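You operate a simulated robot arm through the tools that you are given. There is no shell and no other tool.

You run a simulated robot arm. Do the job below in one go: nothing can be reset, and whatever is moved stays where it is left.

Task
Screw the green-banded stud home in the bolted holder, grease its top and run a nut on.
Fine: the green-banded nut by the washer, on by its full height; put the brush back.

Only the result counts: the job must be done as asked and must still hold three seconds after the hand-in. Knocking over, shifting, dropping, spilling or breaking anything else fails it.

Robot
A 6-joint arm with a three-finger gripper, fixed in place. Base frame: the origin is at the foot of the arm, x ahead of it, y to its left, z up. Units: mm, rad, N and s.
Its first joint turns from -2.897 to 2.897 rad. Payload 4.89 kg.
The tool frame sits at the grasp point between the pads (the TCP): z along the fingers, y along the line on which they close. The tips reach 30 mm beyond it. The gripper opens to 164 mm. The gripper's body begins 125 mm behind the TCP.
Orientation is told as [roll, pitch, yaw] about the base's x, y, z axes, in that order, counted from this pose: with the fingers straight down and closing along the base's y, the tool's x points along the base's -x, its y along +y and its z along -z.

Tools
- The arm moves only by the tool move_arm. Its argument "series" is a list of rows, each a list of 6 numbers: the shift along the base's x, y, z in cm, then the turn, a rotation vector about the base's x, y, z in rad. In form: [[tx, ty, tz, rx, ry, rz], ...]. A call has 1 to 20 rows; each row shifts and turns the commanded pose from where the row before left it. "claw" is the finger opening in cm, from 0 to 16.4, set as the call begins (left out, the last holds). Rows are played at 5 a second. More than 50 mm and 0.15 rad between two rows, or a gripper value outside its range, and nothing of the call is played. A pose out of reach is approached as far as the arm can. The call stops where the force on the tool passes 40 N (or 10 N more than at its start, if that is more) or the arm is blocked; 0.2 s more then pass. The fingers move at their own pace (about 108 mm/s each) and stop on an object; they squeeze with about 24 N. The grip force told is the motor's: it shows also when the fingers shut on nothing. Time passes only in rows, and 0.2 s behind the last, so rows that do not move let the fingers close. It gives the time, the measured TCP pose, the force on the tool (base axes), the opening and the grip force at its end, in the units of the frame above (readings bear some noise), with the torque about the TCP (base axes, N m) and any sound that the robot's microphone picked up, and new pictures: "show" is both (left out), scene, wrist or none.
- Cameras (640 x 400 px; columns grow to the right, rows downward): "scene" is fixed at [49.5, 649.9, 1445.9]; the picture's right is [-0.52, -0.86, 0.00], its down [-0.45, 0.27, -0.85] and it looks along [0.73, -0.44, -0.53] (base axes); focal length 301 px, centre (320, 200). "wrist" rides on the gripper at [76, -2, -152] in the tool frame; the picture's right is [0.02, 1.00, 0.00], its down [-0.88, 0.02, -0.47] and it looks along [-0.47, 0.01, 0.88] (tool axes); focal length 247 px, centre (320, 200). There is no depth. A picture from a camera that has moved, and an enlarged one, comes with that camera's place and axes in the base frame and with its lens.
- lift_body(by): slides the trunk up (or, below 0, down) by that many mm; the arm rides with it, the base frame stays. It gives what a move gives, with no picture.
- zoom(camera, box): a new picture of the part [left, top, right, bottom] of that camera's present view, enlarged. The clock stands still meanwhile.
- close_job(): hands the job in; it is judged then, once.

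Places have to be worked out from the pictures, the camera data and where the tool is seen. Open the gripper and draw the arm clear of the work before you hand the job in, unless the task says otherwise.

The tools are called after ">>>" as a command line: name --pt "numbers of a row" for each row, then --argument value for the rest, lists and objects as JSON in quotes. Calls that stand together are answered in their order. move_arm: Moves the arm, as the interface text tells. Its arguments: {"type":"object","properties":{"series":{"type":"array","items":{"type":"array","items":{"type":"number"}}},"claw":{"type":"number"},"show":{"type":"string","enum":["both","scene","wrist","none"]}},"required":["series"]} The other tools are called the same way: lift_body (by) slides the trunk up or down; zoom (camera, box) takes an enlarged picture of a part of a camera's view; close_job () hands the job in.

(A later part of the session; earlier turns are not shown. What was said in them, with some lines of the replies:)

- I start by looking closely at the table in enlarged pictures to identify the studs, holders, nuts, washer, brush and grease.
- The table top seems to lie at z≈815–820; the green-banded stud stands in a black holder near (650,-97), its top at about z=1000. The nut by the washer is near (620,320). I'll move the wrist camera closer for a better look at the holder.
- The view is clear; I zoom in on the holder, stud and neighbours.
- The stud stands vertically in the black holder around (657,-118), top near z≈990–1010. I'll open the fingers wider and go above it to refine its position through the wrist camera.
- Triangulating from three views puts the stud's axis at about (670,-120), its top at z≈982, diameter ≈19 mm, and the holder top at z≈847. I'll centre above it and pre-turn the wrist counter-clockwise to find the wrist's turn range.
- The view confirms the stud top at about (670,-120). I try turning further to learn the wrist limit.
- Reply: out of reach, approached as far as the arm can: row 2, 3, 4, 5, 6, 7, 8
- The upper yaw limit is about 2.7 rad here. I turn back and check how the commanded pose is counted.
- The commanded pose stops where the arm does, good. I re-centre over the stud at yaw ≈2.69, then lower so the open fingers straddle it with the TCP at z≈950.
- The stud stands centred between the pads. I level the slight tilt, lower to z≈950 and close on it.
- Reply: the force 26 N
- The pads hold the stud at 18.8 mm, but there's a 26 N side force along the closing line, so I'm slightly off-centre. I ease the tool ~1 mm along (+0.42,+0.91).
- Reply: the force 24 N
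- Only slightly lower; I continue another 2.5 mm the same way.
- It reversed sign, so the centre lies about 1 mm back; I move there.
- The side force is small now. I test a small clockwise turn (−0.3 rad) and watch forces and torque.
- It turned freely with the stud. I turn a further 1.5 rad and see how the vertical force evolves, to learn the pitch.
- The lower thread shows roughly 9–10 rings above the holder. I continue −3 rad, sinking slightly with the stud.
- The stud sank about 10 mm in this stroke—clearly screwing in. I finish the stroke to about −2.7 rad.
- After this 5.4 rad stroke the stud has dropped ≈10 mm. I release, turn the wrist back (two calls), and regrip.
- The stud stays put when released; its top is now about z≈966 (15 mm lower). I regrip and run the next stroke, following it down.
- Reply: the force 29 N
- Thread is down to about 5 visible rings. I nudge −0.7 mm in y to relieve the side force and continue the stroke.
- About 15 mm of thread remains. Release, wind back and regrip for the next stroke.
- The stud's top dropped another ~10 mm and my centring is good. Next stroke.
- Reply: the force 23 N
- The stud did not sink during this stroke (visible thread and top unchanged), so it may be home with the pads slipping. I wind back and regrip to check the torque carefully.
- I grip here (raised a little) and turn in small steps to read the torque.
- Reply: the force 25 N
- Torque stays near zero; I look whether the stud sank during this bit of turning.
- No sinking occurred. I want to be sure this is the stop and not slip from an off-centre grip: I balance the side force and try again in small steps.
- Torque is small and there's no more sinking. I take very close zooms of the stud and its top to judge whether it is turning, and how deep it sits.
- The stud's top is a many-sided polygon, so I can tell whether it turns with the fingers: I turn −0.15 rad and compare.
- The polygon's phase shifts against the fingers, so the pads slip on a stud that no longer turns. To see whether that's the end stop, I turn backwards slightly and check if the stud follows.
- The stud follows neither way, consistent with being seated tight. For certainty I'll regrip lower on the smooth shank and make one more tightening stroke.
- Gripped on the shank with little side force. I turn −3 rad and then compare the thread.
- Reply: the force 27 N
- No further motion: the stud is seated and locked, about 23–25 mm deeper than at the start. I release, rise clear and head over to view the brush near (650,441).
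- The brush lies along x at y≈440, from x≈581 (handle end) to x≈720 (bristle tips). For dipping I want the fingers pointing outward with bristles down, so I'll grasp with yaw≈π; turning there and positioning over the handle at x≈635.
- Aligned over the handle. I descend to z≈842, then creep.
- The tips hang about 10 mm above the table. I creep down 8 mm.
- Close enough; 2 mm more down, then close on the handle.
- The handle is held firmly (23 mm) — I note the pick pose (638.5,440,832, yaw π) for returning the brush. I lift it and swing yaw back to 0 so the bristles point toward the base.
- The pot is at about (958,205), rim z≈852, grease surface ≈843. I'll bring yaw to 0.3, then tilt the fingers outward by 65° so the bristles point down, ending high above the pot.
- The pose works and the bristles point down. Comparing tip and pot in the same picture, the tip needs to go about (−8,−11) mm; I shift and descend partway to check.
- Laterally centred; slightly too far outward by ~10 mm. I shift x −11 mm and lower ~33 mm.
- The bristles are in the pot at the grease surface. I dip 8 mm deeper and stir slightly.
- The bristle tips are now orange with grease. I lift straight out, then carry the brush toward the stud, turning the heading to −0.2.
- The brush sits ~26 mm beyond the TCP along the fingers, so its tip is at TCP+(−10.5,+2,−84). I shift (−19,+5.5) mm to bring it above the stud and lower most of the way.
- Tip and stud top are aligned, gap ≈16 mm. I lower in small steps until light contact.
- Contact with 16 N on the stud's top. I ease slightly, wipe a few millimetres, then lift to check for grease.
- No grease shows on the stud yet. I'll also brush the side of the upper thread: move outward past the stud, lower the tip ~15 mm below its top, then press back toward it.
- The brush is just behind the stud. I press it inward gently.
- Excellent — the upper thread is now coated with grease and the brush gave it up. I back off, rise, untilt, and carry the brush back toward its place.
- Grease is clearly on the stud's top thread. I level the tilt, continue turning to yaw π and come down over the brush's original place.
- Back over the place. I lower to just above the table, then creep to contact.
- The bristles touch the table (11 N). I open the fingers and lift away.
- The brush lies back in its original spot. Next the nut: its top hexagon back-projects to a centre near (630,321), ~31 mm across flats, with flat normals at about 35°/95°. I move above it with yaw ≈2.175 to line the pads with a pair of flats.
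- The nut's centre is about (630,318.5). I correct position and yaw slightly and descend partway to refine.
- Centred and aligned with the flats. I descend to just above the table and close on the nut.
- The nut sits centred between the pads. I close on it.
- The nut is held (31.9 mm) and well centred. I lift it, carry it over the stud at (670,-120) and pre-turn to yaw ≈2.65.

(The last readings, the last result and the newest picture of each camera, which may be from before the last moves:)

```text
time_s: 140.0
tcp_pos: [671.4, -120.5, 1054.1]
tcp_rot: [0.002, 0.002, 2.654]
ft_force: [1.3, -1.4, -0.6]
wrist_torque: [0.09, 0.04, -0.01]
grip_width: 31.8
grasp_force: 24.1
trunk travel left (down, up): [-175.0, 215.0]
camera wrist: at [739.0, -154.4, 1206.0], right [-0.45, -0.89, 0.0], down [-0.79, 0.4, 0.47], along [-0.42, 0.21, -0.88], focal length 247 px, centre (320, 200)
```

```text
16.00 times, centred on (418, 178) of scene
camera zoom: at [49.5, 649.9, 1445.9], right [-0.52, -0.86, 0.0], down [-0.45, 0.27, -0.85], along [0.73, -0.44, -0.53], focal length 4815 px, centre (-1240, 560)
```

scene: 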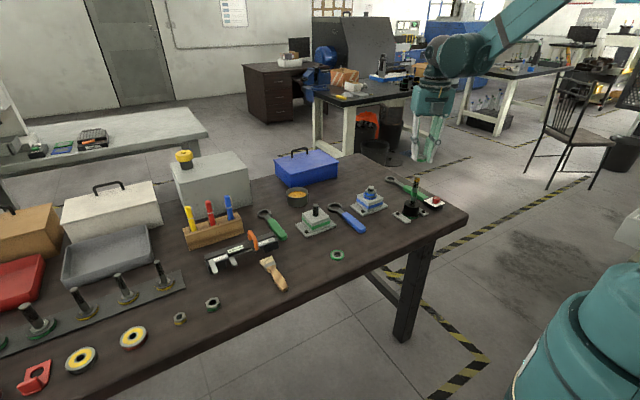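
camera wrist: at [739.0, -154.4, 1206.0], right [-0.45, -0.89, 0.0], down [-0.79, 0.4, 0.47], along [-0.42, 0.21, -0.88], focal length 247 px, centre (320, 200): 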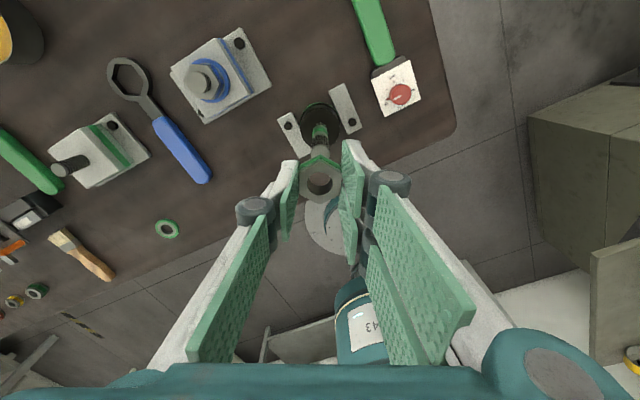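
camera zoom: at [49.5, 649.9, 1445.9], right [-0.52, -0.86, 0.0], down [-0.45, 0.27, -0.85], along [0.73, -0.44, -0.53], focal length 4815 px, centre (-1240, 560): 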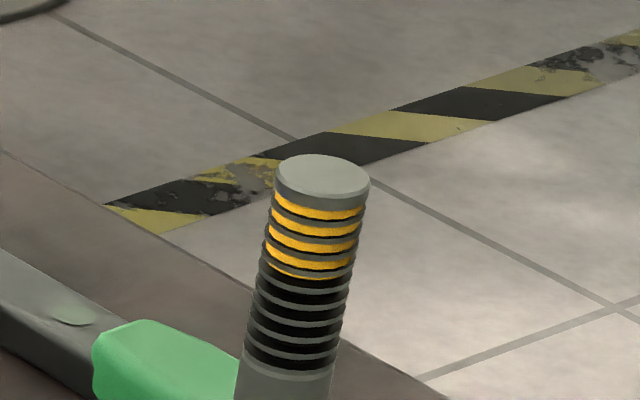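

Grease shows in the grooves as before. I lower until the nut is just above the stud and check alignment.

>>> move_arm --pt "-0.1 0 -2 0 0 0" --pt "0 0 -2 0 0 0" --pt "0 0 -1.4 0 0 0" --pt "0 0 0 0 0 0" --show "none"

>>> zoom --camera "scene" --box '[403, 155, 438, 190]'

>>> zoom --camera "wrist" --box '[280, 140, 360, 220]'

```text
time_s: 141.0
tcp_pos: [670.1, -118.3, 1002.0]
tcp_rot: [0.001, 0.001, 2.651]
ft_force: [0.6, -0.9, -1.7]
wrist_torque: [-0.01, 0.02, -0.03]
grip_width: 31.5
grasp_force: 23.6
trunk travel left (down, up): [-175.0, 215.0]
```

```text
11.43 times, centred on (420, 172) of scene
camera zoom: at [49.5, 649.9, 1445.9], right [-0.52, -0.86, 0.0], down [-0.45, 0.27, -0.85], along [0.73, -0.44, -0.53], focal length 3439 px, centre (-829, 514)
```

zoom: 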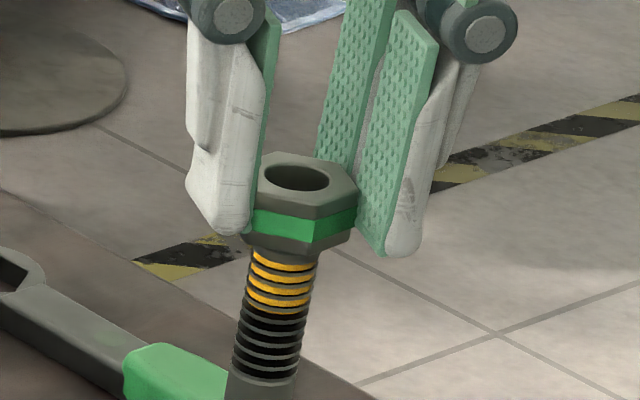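

```text
5.00 times, centred on (320, 180) of wrist
camera zoom: at [737.4, -152.1, 1154.2], right [-0.45, -0.89, 0.0], down [-0.79, 0.4, 0.47], along [-0.42, 0.21, -0.88], focal length 1235 px, centre (320, 300)
```

zoom: 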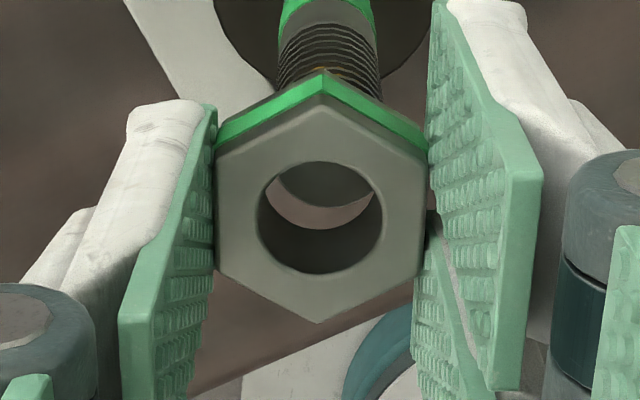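

Nut and stud appear aligned within about half a millimetre. I lower in 1 mm steps to contact.

>>> move_arm --pt "0 0 -0.3 0 0 0" --pt "0 0 -0.2 0 0 0" --pt "0 0 -0.1 0 0 0" --pt "0 0 0 0 0 0" --show "none"

>>> move_arm --pt "0 0 -0.1 0 0 0" --pt "0 0 0 0 0 0" --show "none"

>>> move_arm --pt "0 0 -0.1 0 0 0" --pt "0 0 0 0 0 0" --show "none"

>>> zoom --camera "scene" --box '[403, 155, 438, 190]'

```text
time_s: 142.0
tcp_pos: [668.6, -118.8, 997.9]
tcp_rot: [0.001, 0.005, 2.65]
ft_force: [5.2, -5.3, 15.1]
wrist_torque: [-0.15, -0.13, -0.04]
grip_width: 31.7
grasp_force: 23.4
trunk travel left (down, up): [-175.0, 215.0]
```

```text
time_s: 142.6
tcp_pos: [670.3, -120.0, 994.6]
tcp_rot: [0.002, 0.001, 2.653]
ft_force: [3.1, -0.7, 15.4]
wrist_torque: [0.02, -0.06, 0.0]
grip_width: 31.7
grasp_force: 24.1
trunk travel left (down, up): [-175.0, 215.0]
```

```text
time_s: 143.2
tcp_pos: [667.4, -121.1, 993.7]
tcp_rot: [0.002, 0.002, 2.655]
ft_force: [0.1, 3.8, 15.2]
wrist_torque: [0.13, 0.09, -0.03]
grip_width: 31.7
grasp_force: 23.9
trunk travel left (down, up): [-175.0, 215.0]
```

```text
11.43 times, centred on (420, 172) of scene
camera zoom: at [49.5, 649.9, 1445.9], right [-0.52, -0.86, 0.0], down [-0.45, 0.27, -0.85], along [0.73, -0.44, -0.53], focal length 3439 px, centre (-829, 514)
```

zoom: 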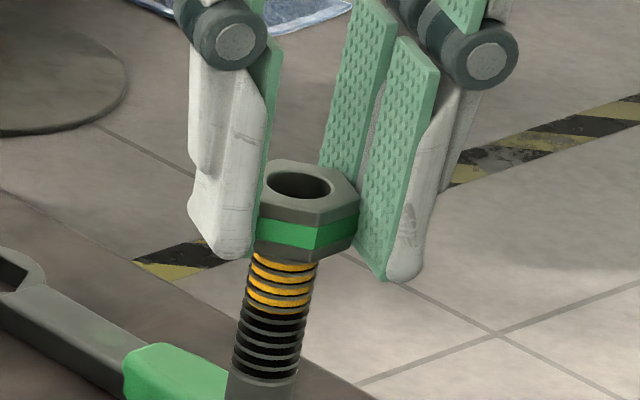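

The nut rests on the stud's top (15 N, pads slid ~3 mm on it). Now I turn clockwise with this slight preload to start the thread.

>>> move_arm --pt "0 0 0 0 0 -0.15" --pt "0 0 0 0 0 -0.15" --pt "0 0 0 0 0 -0.15" --pt "0 0 0 0 0 -0.15" --pt "0 0 0 0 0 -0.15" --pt "0 0 0 0 0 -0.15" --pt "0 0 0 0 0 -0.15" --pt "0 0 0 0 0 -0.15" --pt "0 0 0 0 0 -0.15" --pt "0 0 0 0 0 -0.15" --pt "0 0 0 0 0 0" --show "none"

>>> zoom --camera "scene" --box '[403, 155, 438, 190]'

>>> zoom --camera "wrist" --box '[280, 140, 360, 220]'

```text
time_s: 145.6
tcp_pos: [669.5, -119.9, 994.0]
tcp_rot: [0.001, 0.001, 1.152]
ft_force: [14.6, -6.1, -14.0]
wrist_torque: [-0.24, -0.25, 0.03]
grip_width: 31.6
grasp_force: 23.6
trunk travel left (down, up): [-175.0, 215.0]
```

```text
11.43 times, centred on (420, 172) of scene
camera zoom: at [49.5, 649.9, 1445.9], right [-0.52, -0.86, 0.0], down [-0.45, 0.27, -0.85], along [0.73, -0.44, -0.53], focal length 3439 px, centre (-829, 514)
```

zoom: 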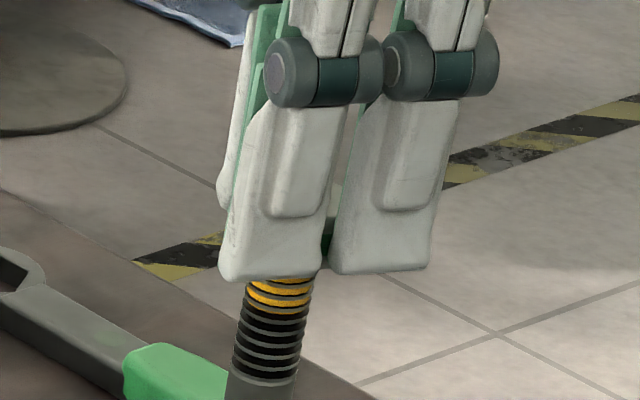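

```text
5.00 times, centred on (320, 180) of wrist
camera zoom: at [639.8, -190.8, 1145.3], right [-0.92, 0.39, 0.0], down [0.34, 0.81, 0.47], along [0.18, 0.44, -0.88], focal length 1235 px, centre (320, 300)
```

zoom: 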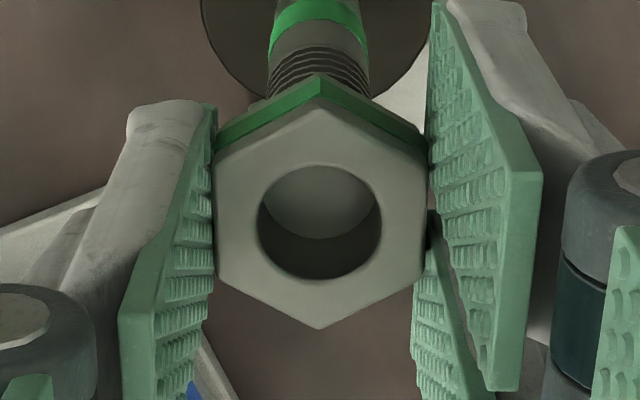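

Now the force pulls downward (−14 N): the thread has caught and the nut is being drawn on. I continue, following down and easing the side load.

>>> move_arm --pt "0.05 -0.02 -0.05 0 0 -0.15" --pt "0 0 -0.03 0 0 -0.15" --pt "0 0 -0.03 0 0 -0.15" --pt "0 0 -0.03 0 0 -0.15" --pt "0 0 -0.03 0 0 -0.15" --pt "0 0 -0.03 0 0 -0.15" --pt "0 0 -0.03 0 0 -0.15" --pt "0 0 -0.03 0 0 -0.15" --pt "0 0 -0.03 0 0 -0.15" --pt "0 0 -0.03 0 0 -0.15" --pt "0 0 0 0 0 0" --show "none"

>>> zoom --camera "scene" --box '[403, 155, 438, 190]'

>>> zoom --camera "wrist" --box '[280, 140, 360, 220]'

```text
time_s: 148.0
tcp_pos: [670.2, -120.3, 990.9]
tcp_rot: [0.002, 0.002, -0.348]
ft_force: [-3.8, 2.6, -10.3]
wrist_torque: [0.1, 0.16, -0.01]
grip_width: 31.5
grasp_force: 24.0
trunk travel left (down, up): [-175.0, 215.0]
```

```text
11.43 times, centred on (420, 172) of scene
camera zoom: at [49.5, 649.9, 1445.9], right [-0.52, -0.86, 0.0], down [-0.45, 0.27, -0.85], along [0.73, -0.44, -0.53], focal length 3439 px, centre (-829, 514)
```

zoom: 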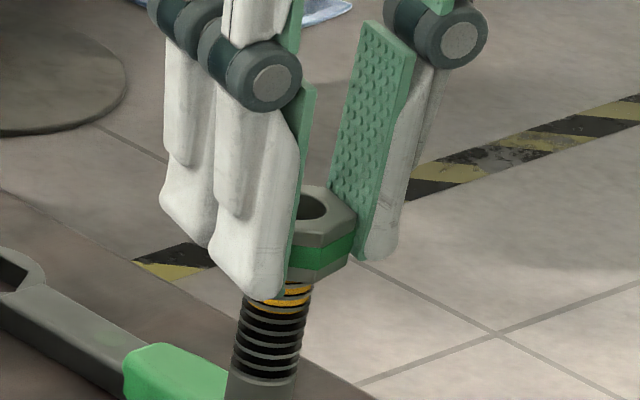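

```text
5.00 times, centred on (320, 180) of wrist
camera zoom: at [597.0, -95.6, 1142.1], right [0.32, 0.95, 0.0], down [0.83, -0.28, 0.47], along [0.45, -0.15, -0.88], focal length 1235 px, centre (320, 300)
```

zoom: 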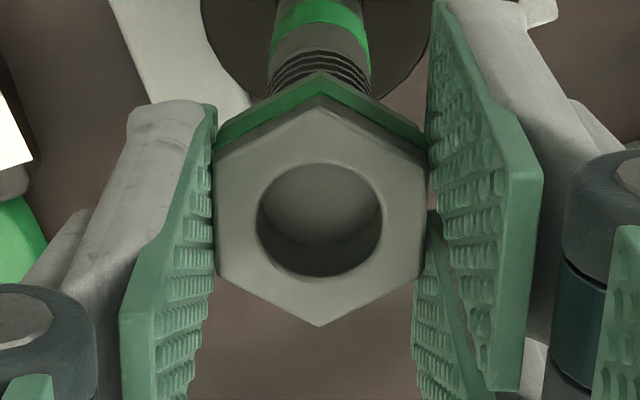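

Progressing well. I finish this stroke to about −2.7 rad.

>>> move_arm --pt "0 0 -0.05 0 0 -0.15" --pt "0 0 -0.03 0 0 -0.15" --pt "0 0 -0.03 0 0 -0.15" --pt "0 0 -0.03 0 0 -0.15" --pt "0 0 -0.03 0 0 -0.15" --pt "0 0 -0.03 0 0 -0.15" --pt "0 0 -0.03 0 0 -0.15" --pt "0 0 -0.03 0 0 -0.15" --pt "0 0 -0.03 0 0 -0.15" --pt "0 0 -0.03 0 0 -0.15" --pt "0 0 -0.03 0 0 -0.15" --pt "0 0 -0.03 0 0 -0.15" --pt "0 0 -0.03 0 0 -0.15" --pt "0 0 -0.03 0 0 -0.15" --pt "0 0 -0.03 0 0 -0.15" --pt "0 0 0 0 0 0" --show "none"

>>> zoom --camera "scene" --box '[403, 155, 438, 190]'

>>> zoom --camera "wrist" --box '[280, 140, 360, 220]'

```text
time_s: 151.4
tcp_pos: [670.9, -120.1, 984.4]
tcp_rot: [0.004, 0.004, -2.598]
ft_force: [2.7, 13.9, -11.8]
wrist_torque: [0.36, -0.12, 0.0]
grip_width: 31.7
grasp_force: 24.5
trunk travel left (down, up): [-175.0, 215.0]
```

```text
11.43 times, centred on (420, 172) of scene
camera zoom: at [49.5, 649.9, 1445.9], right [-0.52, -0.86, 0.0], down [-0.45, 0.27, -0.85], along [0.73, -0.44, -0.53], focal length 3439 px, centre (-829, 514)
```

zoom: 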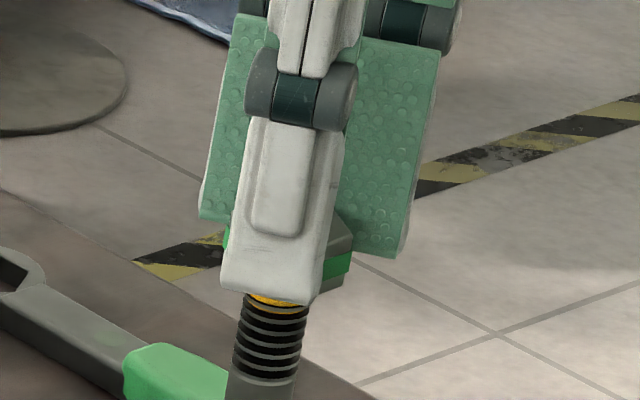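

```text
5.00 times, centred on (320, 180) of wrist
camera zoom: at [733.9, -79.0, 1136.7], right [0.54, -0.84, 0.0], down [-0.74, -0.47, 0.47], along [-0.4, -0.25, -0.88], focal length 1235 px, centre (320, 300)
```

zoom: 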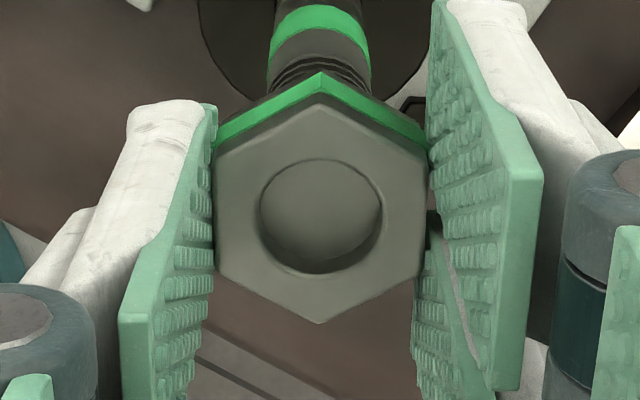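

The stud's top is nearly flush with the nut's top. I release, wind back 5×60° so the pads meet flats again, and regrip for a final stroke.

>>> move_arm --pt "0 0 0 0 0 0" --pt "0 0 0 0 0 0" --pt "0 0 0 0 0 0.1496" --pt "0 0 0 0 0 0.1496" --pt "0 0 0 0 0 0.1496" --pt "0 0 0 0 0 0.1496" --pt "0 0 0 0 0 0.1496" --pt "0 0 0 0 0 0.1496" --pt "0 0 0 0 0 0.1496" --pt "0 0 0 0 0 0.1496" --pt "0 0 0 0 0 0.1496" --pt "0 0 0 0 0 0.1496" --pt "0 0 0 0 0 0.1496" --pt "0 0 0 0 0 0.1496" --pt "0 0 0 0 0 0.1496" --pt "0 0 0 0 0 0.1496" --pt "0 0 0 0 0 0.1496" --pt "0 0 0 0 0 0.1496" --pt "0 0 0 0 0 0.1496" --pt "0 0 0 0 0 0.1496" --claw 6 --show "none"

>>> move_arm --pt "0 0 0 0 0 0.1496" --pt "0 0 0 0 0 0.1496" --pt "0 0 0 0 0 0.1496" --pt "0 0 0 0 0 0.1496" --pt "0 0 0 0 0 0.1496" --pt "0 0 0 0 0 0.1496" --pt "0 0 0 0 0 0.1496" --pt "0 0 0 0 0 0.1496" --pt "0 0 0 0 0 0.1496" --pt "0 0 0 0 0 0.1496" --pt "0 0 0 0 0 0.1496" --pt "0 0 0 0 0 0.1496" --pt "0 0 0 0 0 0.1496" --pt "0 0 0 0 0 0.1496" --pt "0 0 0 0 0 0.1496" --pt "0 0 0 0 0 0.1496" --pt "0 0 0 0 0 0.1496" --pt "0 0 0 0 0 0" --show "wrist"

>>> zoom --camera "scene" --box '[403, 155, 438, 190]'

>>> zoom --camera "wrist" --box '[280, 140, 360, 220]'

```text
time_s: 155.6
tcp_pos: [670.0, -118.8, 985.9]
tcp_rot: [0.001, 0.003, 0.101]
ft_force: [-0.6, 0.2, 0.1]
wrist_torque: [0.0, 0.01, 0.05]
grip_width: 60.0
grasp_force: 0.0
trunk travel left (down, up): [-175.0, 215.0]
```

```text
time_s: 159.4
tcp_pos: [670.4, -119.1, 986.4]
tcp_rot: [0.002, 0.003, 2.64]
ft_force: [0.2, 0.0, 0.1]
wrist_torque: [0.03, 0.0, 0.01]
grip_width: 60.2
grasp_force: 0.1
trunk travel left (down, up): [-175.0, 215.0]
camera wrist: at [736.8, -154.5, 1137.4], right [-0.46, -0.89, 0.0], down [-0.78, 0.41, 0.47], along [-0.42, 0.22, -0.88], focal length 247 px, centre (320, 200)
```

wrist: 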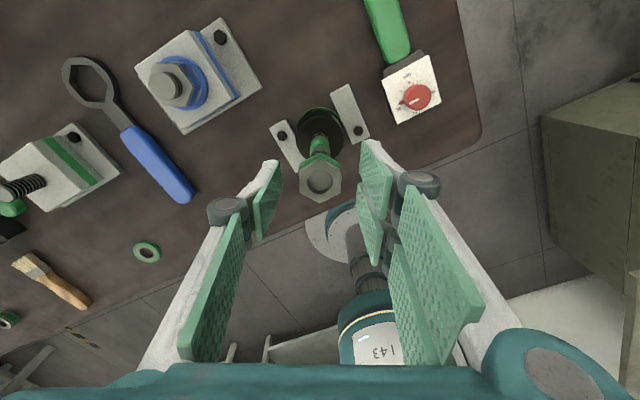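

```text
11.43 times, centred on (420, 172) of scene
camera zoom: at [49.5, 649.9, 1445.9], right [-0.52, -0.86, 0.0], down [-0.45, 0.27, -0.85], along [0.73, -0.44, -0.53], focal length 3439 px, centre (-829, 514)
```

zoom: 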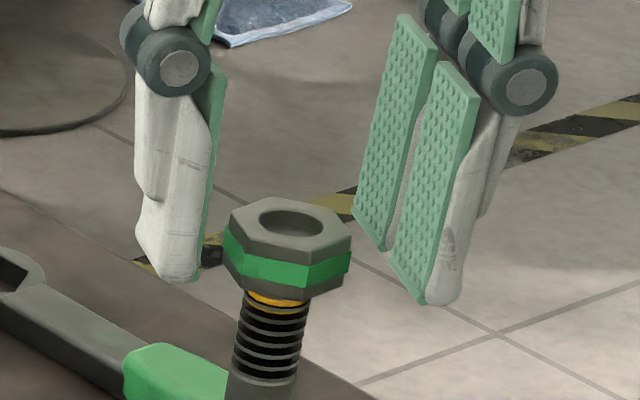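

```text
5.00 times, centred on (320, 180) of wrist
camera zoom: at [736.8, -154.5, 1137.4], right [-0.46, -0.89, 0.0], down [-0.78, 0.41, 0.47], along [-0.42, 0.22, -0.88], focal length 1235 px, centre (320, 300)
```

zoom: 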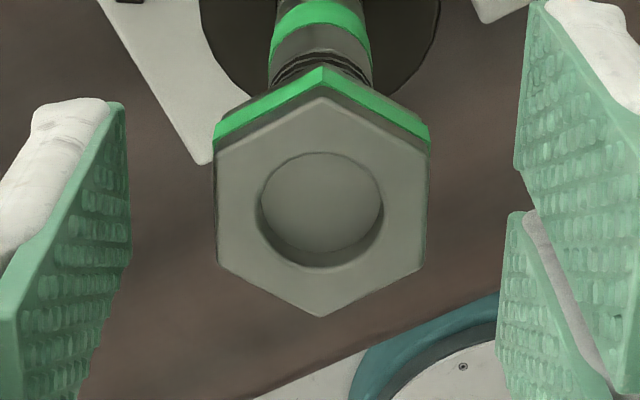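

The nut stays on the thread and the flats line up. I lower 5 mm, regrip and turn further.

>>> move_arm --pt "0 0 -0.5 0 0 0" --pt "0 0 0 0 0 0" --show "none"

>>> move_arm --pt "0 0 0 0 0 0" --pt "0 0 0 0 0 0" --pt "0 0 0 0 0 0" --claw 0 --show "none"

>>> move_arm --pt "0 0 -0.03 0 0 -0.15" --pt "0 0 -0.03 0 0 -0.15" --pt "0 0 -0.03 0 0 -0.15" --pt "0 0 -0.03 0 0 -0.15" --pt "0 0 -0.03 0 0 -0.15" --pt "0 0 -0.03 0 0 -0.15" --pt "0 0 -0.03 0 0 -0.15" --pt "0 0 -0.03 0 0 -0.15" --pt "0 0 -0.03 0 0 -0.15" --pt "0 0 -0.03 0 0 -0.15" --pt "0 0 -0.03 0 0 -0.15" --pt "0 0 -0.03 0 0 -0.15" --pt "0 0 -0.03 0 0 -0.15" --pt "0 0 -0.03 0 0 -0.15" --pt "0 0 0 0 0 0" --show "none"

>>> zoom --camera "scene" --box '[403, 155, 438, 190]'

>>> zoom --camera "wrist" --box '[280, 140, 360, 220]'

```text
time_s: 160.0
tcp_pos: [671.3, -120.2, 980.6]
tcp_rot: [0.002, 0.002, 2.64]
ft_force: [-0.2, 0.3, -0.1]
wrist_torque: [-0.01, 0.02, 0.01]
grip_width: 59.9
grasp_force: 0.0
trunk travel left (down, up): [-175.0, 215.0]
```

```text
time_s: 160.8
tcp_pos: [670.2, -120.5, 981.1]
tcp_rot: [0.002, 0.001, 2.639]
ft_force: [-0.8, -1.6, 0.3]
wrist_torque: [-0.05, 0.03, -0.02]
grip_width: 31.7
grasp_force: 24.0
trunk travel left (down, up): [-175.0, 215.0]
```

```text
time_s: 164.0
tcp_pos: [668.9, -120.5, 975.8]
tcp_rot: [0.0, 0.003, 0.54]
ft_force: [1.2, 0.2, -1.5]
wrist_torque: [0.13, -0.05, -0.03]
grip_width: 31.7
grasp_force: 23.6
trunk travel left (down, up): [-175.0, 215.0]
```

```text
11.43 times, centred on (420, 172) of scene
camera zoom: at [49.5, 649.9, 1445.9], right [-0.52, -0.86, 0.0], down [-0.45, 0.27, -0.85], along [0.73, -0.44, -0.53], focal length 3439 px, centre (-829, 514)
```

zoom: 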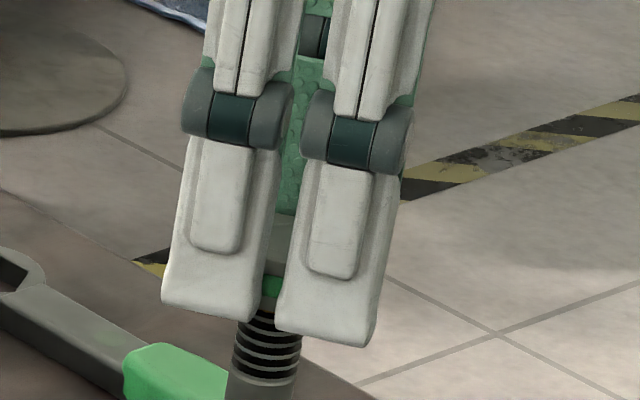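

```text
5.00 times, centred on (320, 180) of wrist
camera zoom: at [604.5, -161.1, 1127.1], right [-0.53, 0.85, 0.0], down [0.75, 0.47, 0.47], along [0.4, 0.25, -0.88], focal length 1235 px, centre (320, 300)
```

zoom: 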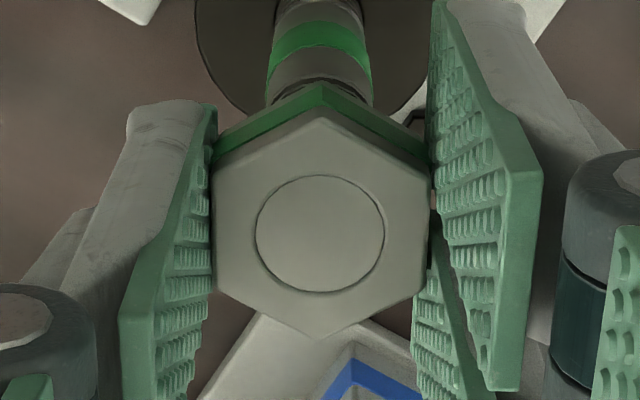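

The stud's end is now flush with the nut's top. I add about 1.5 rad more so it's on by its full height with a small margin.

>>> move_arm --pt "0 0 -0.03 0 0 -0.15" --pt "0 0 -0.03 0 0 -0.15" --pt "0 0 -0.03 0 0 -0.15" --pt "0 0 -0.03 0 0 -0.15" --pt "0 0 -0.03 0 0 -0.15" --pt "0 0 -0.03 0 0 -0.15" --pt "0 0 -0.03 0 0 -0.15" --pt "0 0 -0.03 0 0 -0.15" --pt "0 0 -0.03 0 0 -0.15" --pt "0 0 -0.03 0 0 -0.15" --pt "0 0 0 0 0 0" --show "none"

>>> zoom --camera "scene" --box '[403, 160, 438, 210]'

>>> zoom --camera "wrist" --box '[280, 140, 360, 220]'

```text
time_s: 166.4
tcp_pos: [669.0, -120.8, 973.0]
tcp_rot: [0.002, 0.002, -0.961]
ft_force: [7.1, 12.9, -9.5]
wrist_torque: [0.23, -0.12, 0.02]
grip_width: 32.0
grasp_force: 24.1
trunk travel left (down, up): [-175.0, 215.0]
```

```text
8.00 times, centred on (420, 185) of scene
camera zoom: at [49.5, 649.9, 1445.9], right [-0.52, -0.86, 0.0], down [-0.45, 0.27, -0.85], along [0.73, -0.44, -0.53], focal length 2407 px, centre (-484, 320)
```

zoom: 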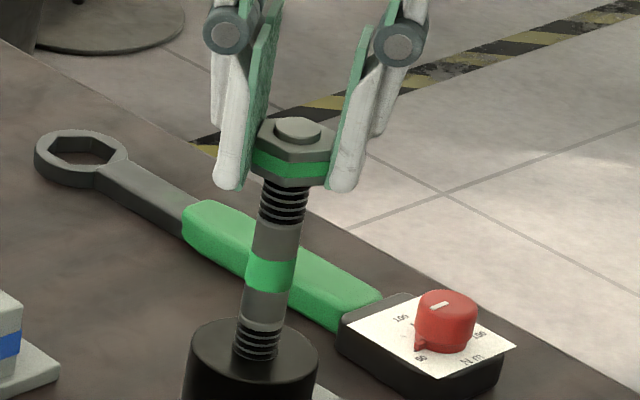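

```text
5.00 times, centred on (320, 180) of wrist
camera zoom: at [623.9, -58.4, 1124.4], right [0.81, 0.59, 0.0], down [0.52, -0.71, 0.47], along [0.28, -0.38, -0.88], focal length 1235 px, centre (320, 300)
```

zoom: 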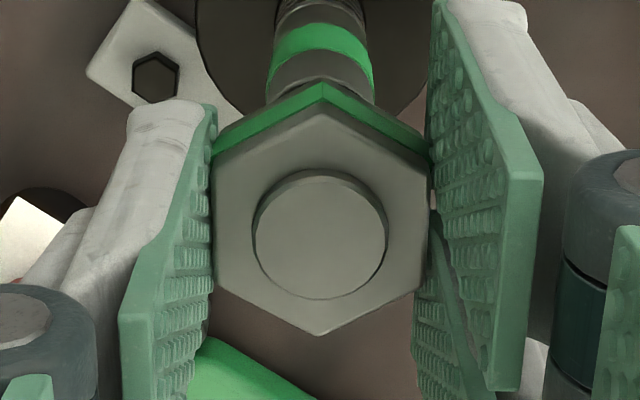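

The stud now protrudes ~3 mm above the nut, so the nut is on by its full height. I release and rise straight up, then withdraw clear of the work.

>>> move_arm --pt "0 0 0 0 0 0" --pt "0 0 0 0 0 0" --pt "0 0 0 0 0 0" --pt "0 0 2 0 0 0" --pt "0 0 4 0 0 0" --pt "0 0 4.5 0 0 0" --pt "0 0 4.5 0 0 0" --pt "0 0 4.5 0 0 0.15" --pt "-2 0 4.5 0 0 0.15" --pt "-4 0 2 0 0 0.15" --pt "-4 0 0 0 0 0.15" --pt "-4 0 0 0 0 0.15" --pt "-2 0 0 0 0 0.15" --pt "0 0 0 0 0 0" --claw 7

>>> zoom --camera "scene" --box '[390, 160, 450, 225]'

>>> zoom --camera "scene" --box '[190, 150, 360, 300]'

>>> zoom --camera "scene" --box '[403, 175, 428, 210]'

```text
time_s: 169.4
tcp_pos: [509.7, -119.9, 1231.8]
tcp_rot: [0.001, 0.003, -0.058]
ft_force: [-0.5, 0.6, 0.0]
wrist_torque: [0.0, -0.15, -0.01]
grip_width: 70.0
grasp_force: 0.0
trunk travel left (down, up): [-175.0, 215.0]
camera wrist: at [433.4, -118.0, 1383.7], right [0.04, 1.0, 0.0], down [0.88, -0.03, 0.47], along [0.47, -0.02, -0.88], focal length 247 px, centre (320, 200)
```

scene: 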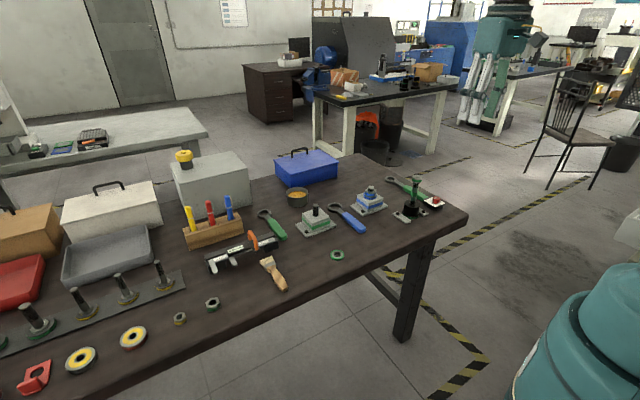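
wrist: 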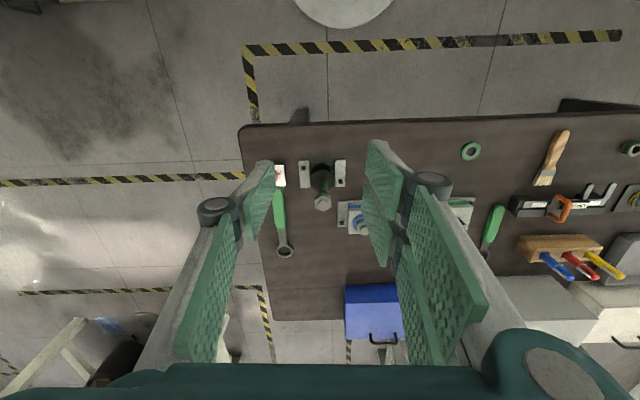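

```text
6.15 times, centred on (420, 192) of scene
camera zoom: at [49.5, 649.9, 1445.9], right [-0.52, -0.86, 0.0], down [-0.45, 0.27, -0.85], along [0.73, -0.44, -0.53], focal length 1852 px, centre (-295, 246)
```

zoom: 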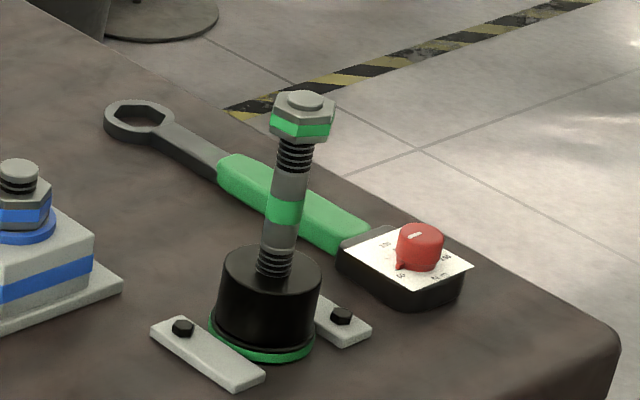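

```text
2.67 times, centred on (275, 225) of scene
camera zoom: at [49.5, 649.9, 1445.9], right [-0.52, -0.86, 0.0], down [-0.45, 0.27, -0.85], along [0.73, -0.44, -0.53], focal length 802 px, centre (440, 133)
```

zoom: 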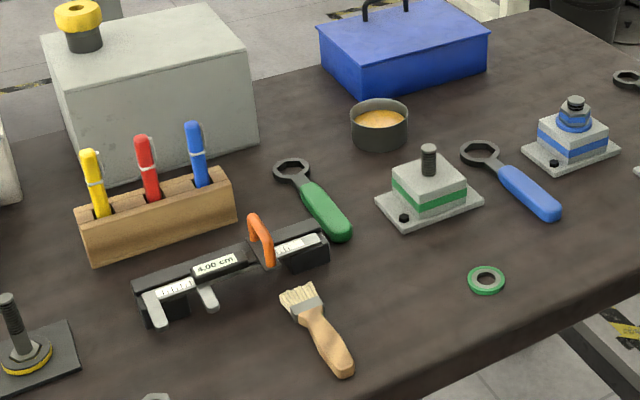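

```text
11.43 times, centred on (416, 192) of scene
camera zoom: at [49.5, 649.9, 1445.9], right [-0.52, -0.86, 0.0], down [-0.45, 0.27, -0.85], along [0.73, -0.44, -0.53], focal length 3439 px, centre (-771, 286)
```

zoom: 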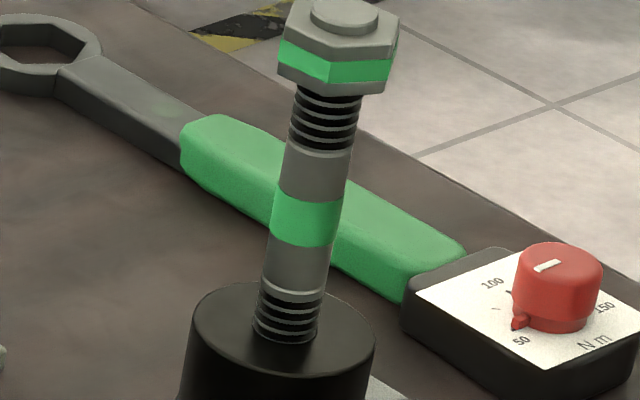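

The nut sits fully on the greased stud with the stud end proud, the stud is seated in the holder, the brush is back in its spot, and nothing else has moved. The gripper is open and clear, so I hand in the job.

>>> close_job

```text
The job is handed in.
```

I handed in the job with every step done. The one thing I could only infer is that the stud is fully home.

- **Stud:** I screwed the green-banded stud about 25 mm deeper into the bolted holder. After that it turned no further in either direction, with the gripper just slipping on it. I took that as seated. About four thread rings still show above the holder, and no clear torque rise or sound marked the stop.
- **Grease:** I dipped the brush in the pot and coated the upper thread. The orange grease was visible in the top grooves before the nut went on.
- **Nut:** The green-banded nut by the washer is on by its full height, with the stud's end about 3 mm above the nut's top.
- **Brush:** It is back in its original place, within a few millimetres.

In the last pictures nothing else appeared knocked over or shifted. The gripper was open and clear of the work when I handed in.
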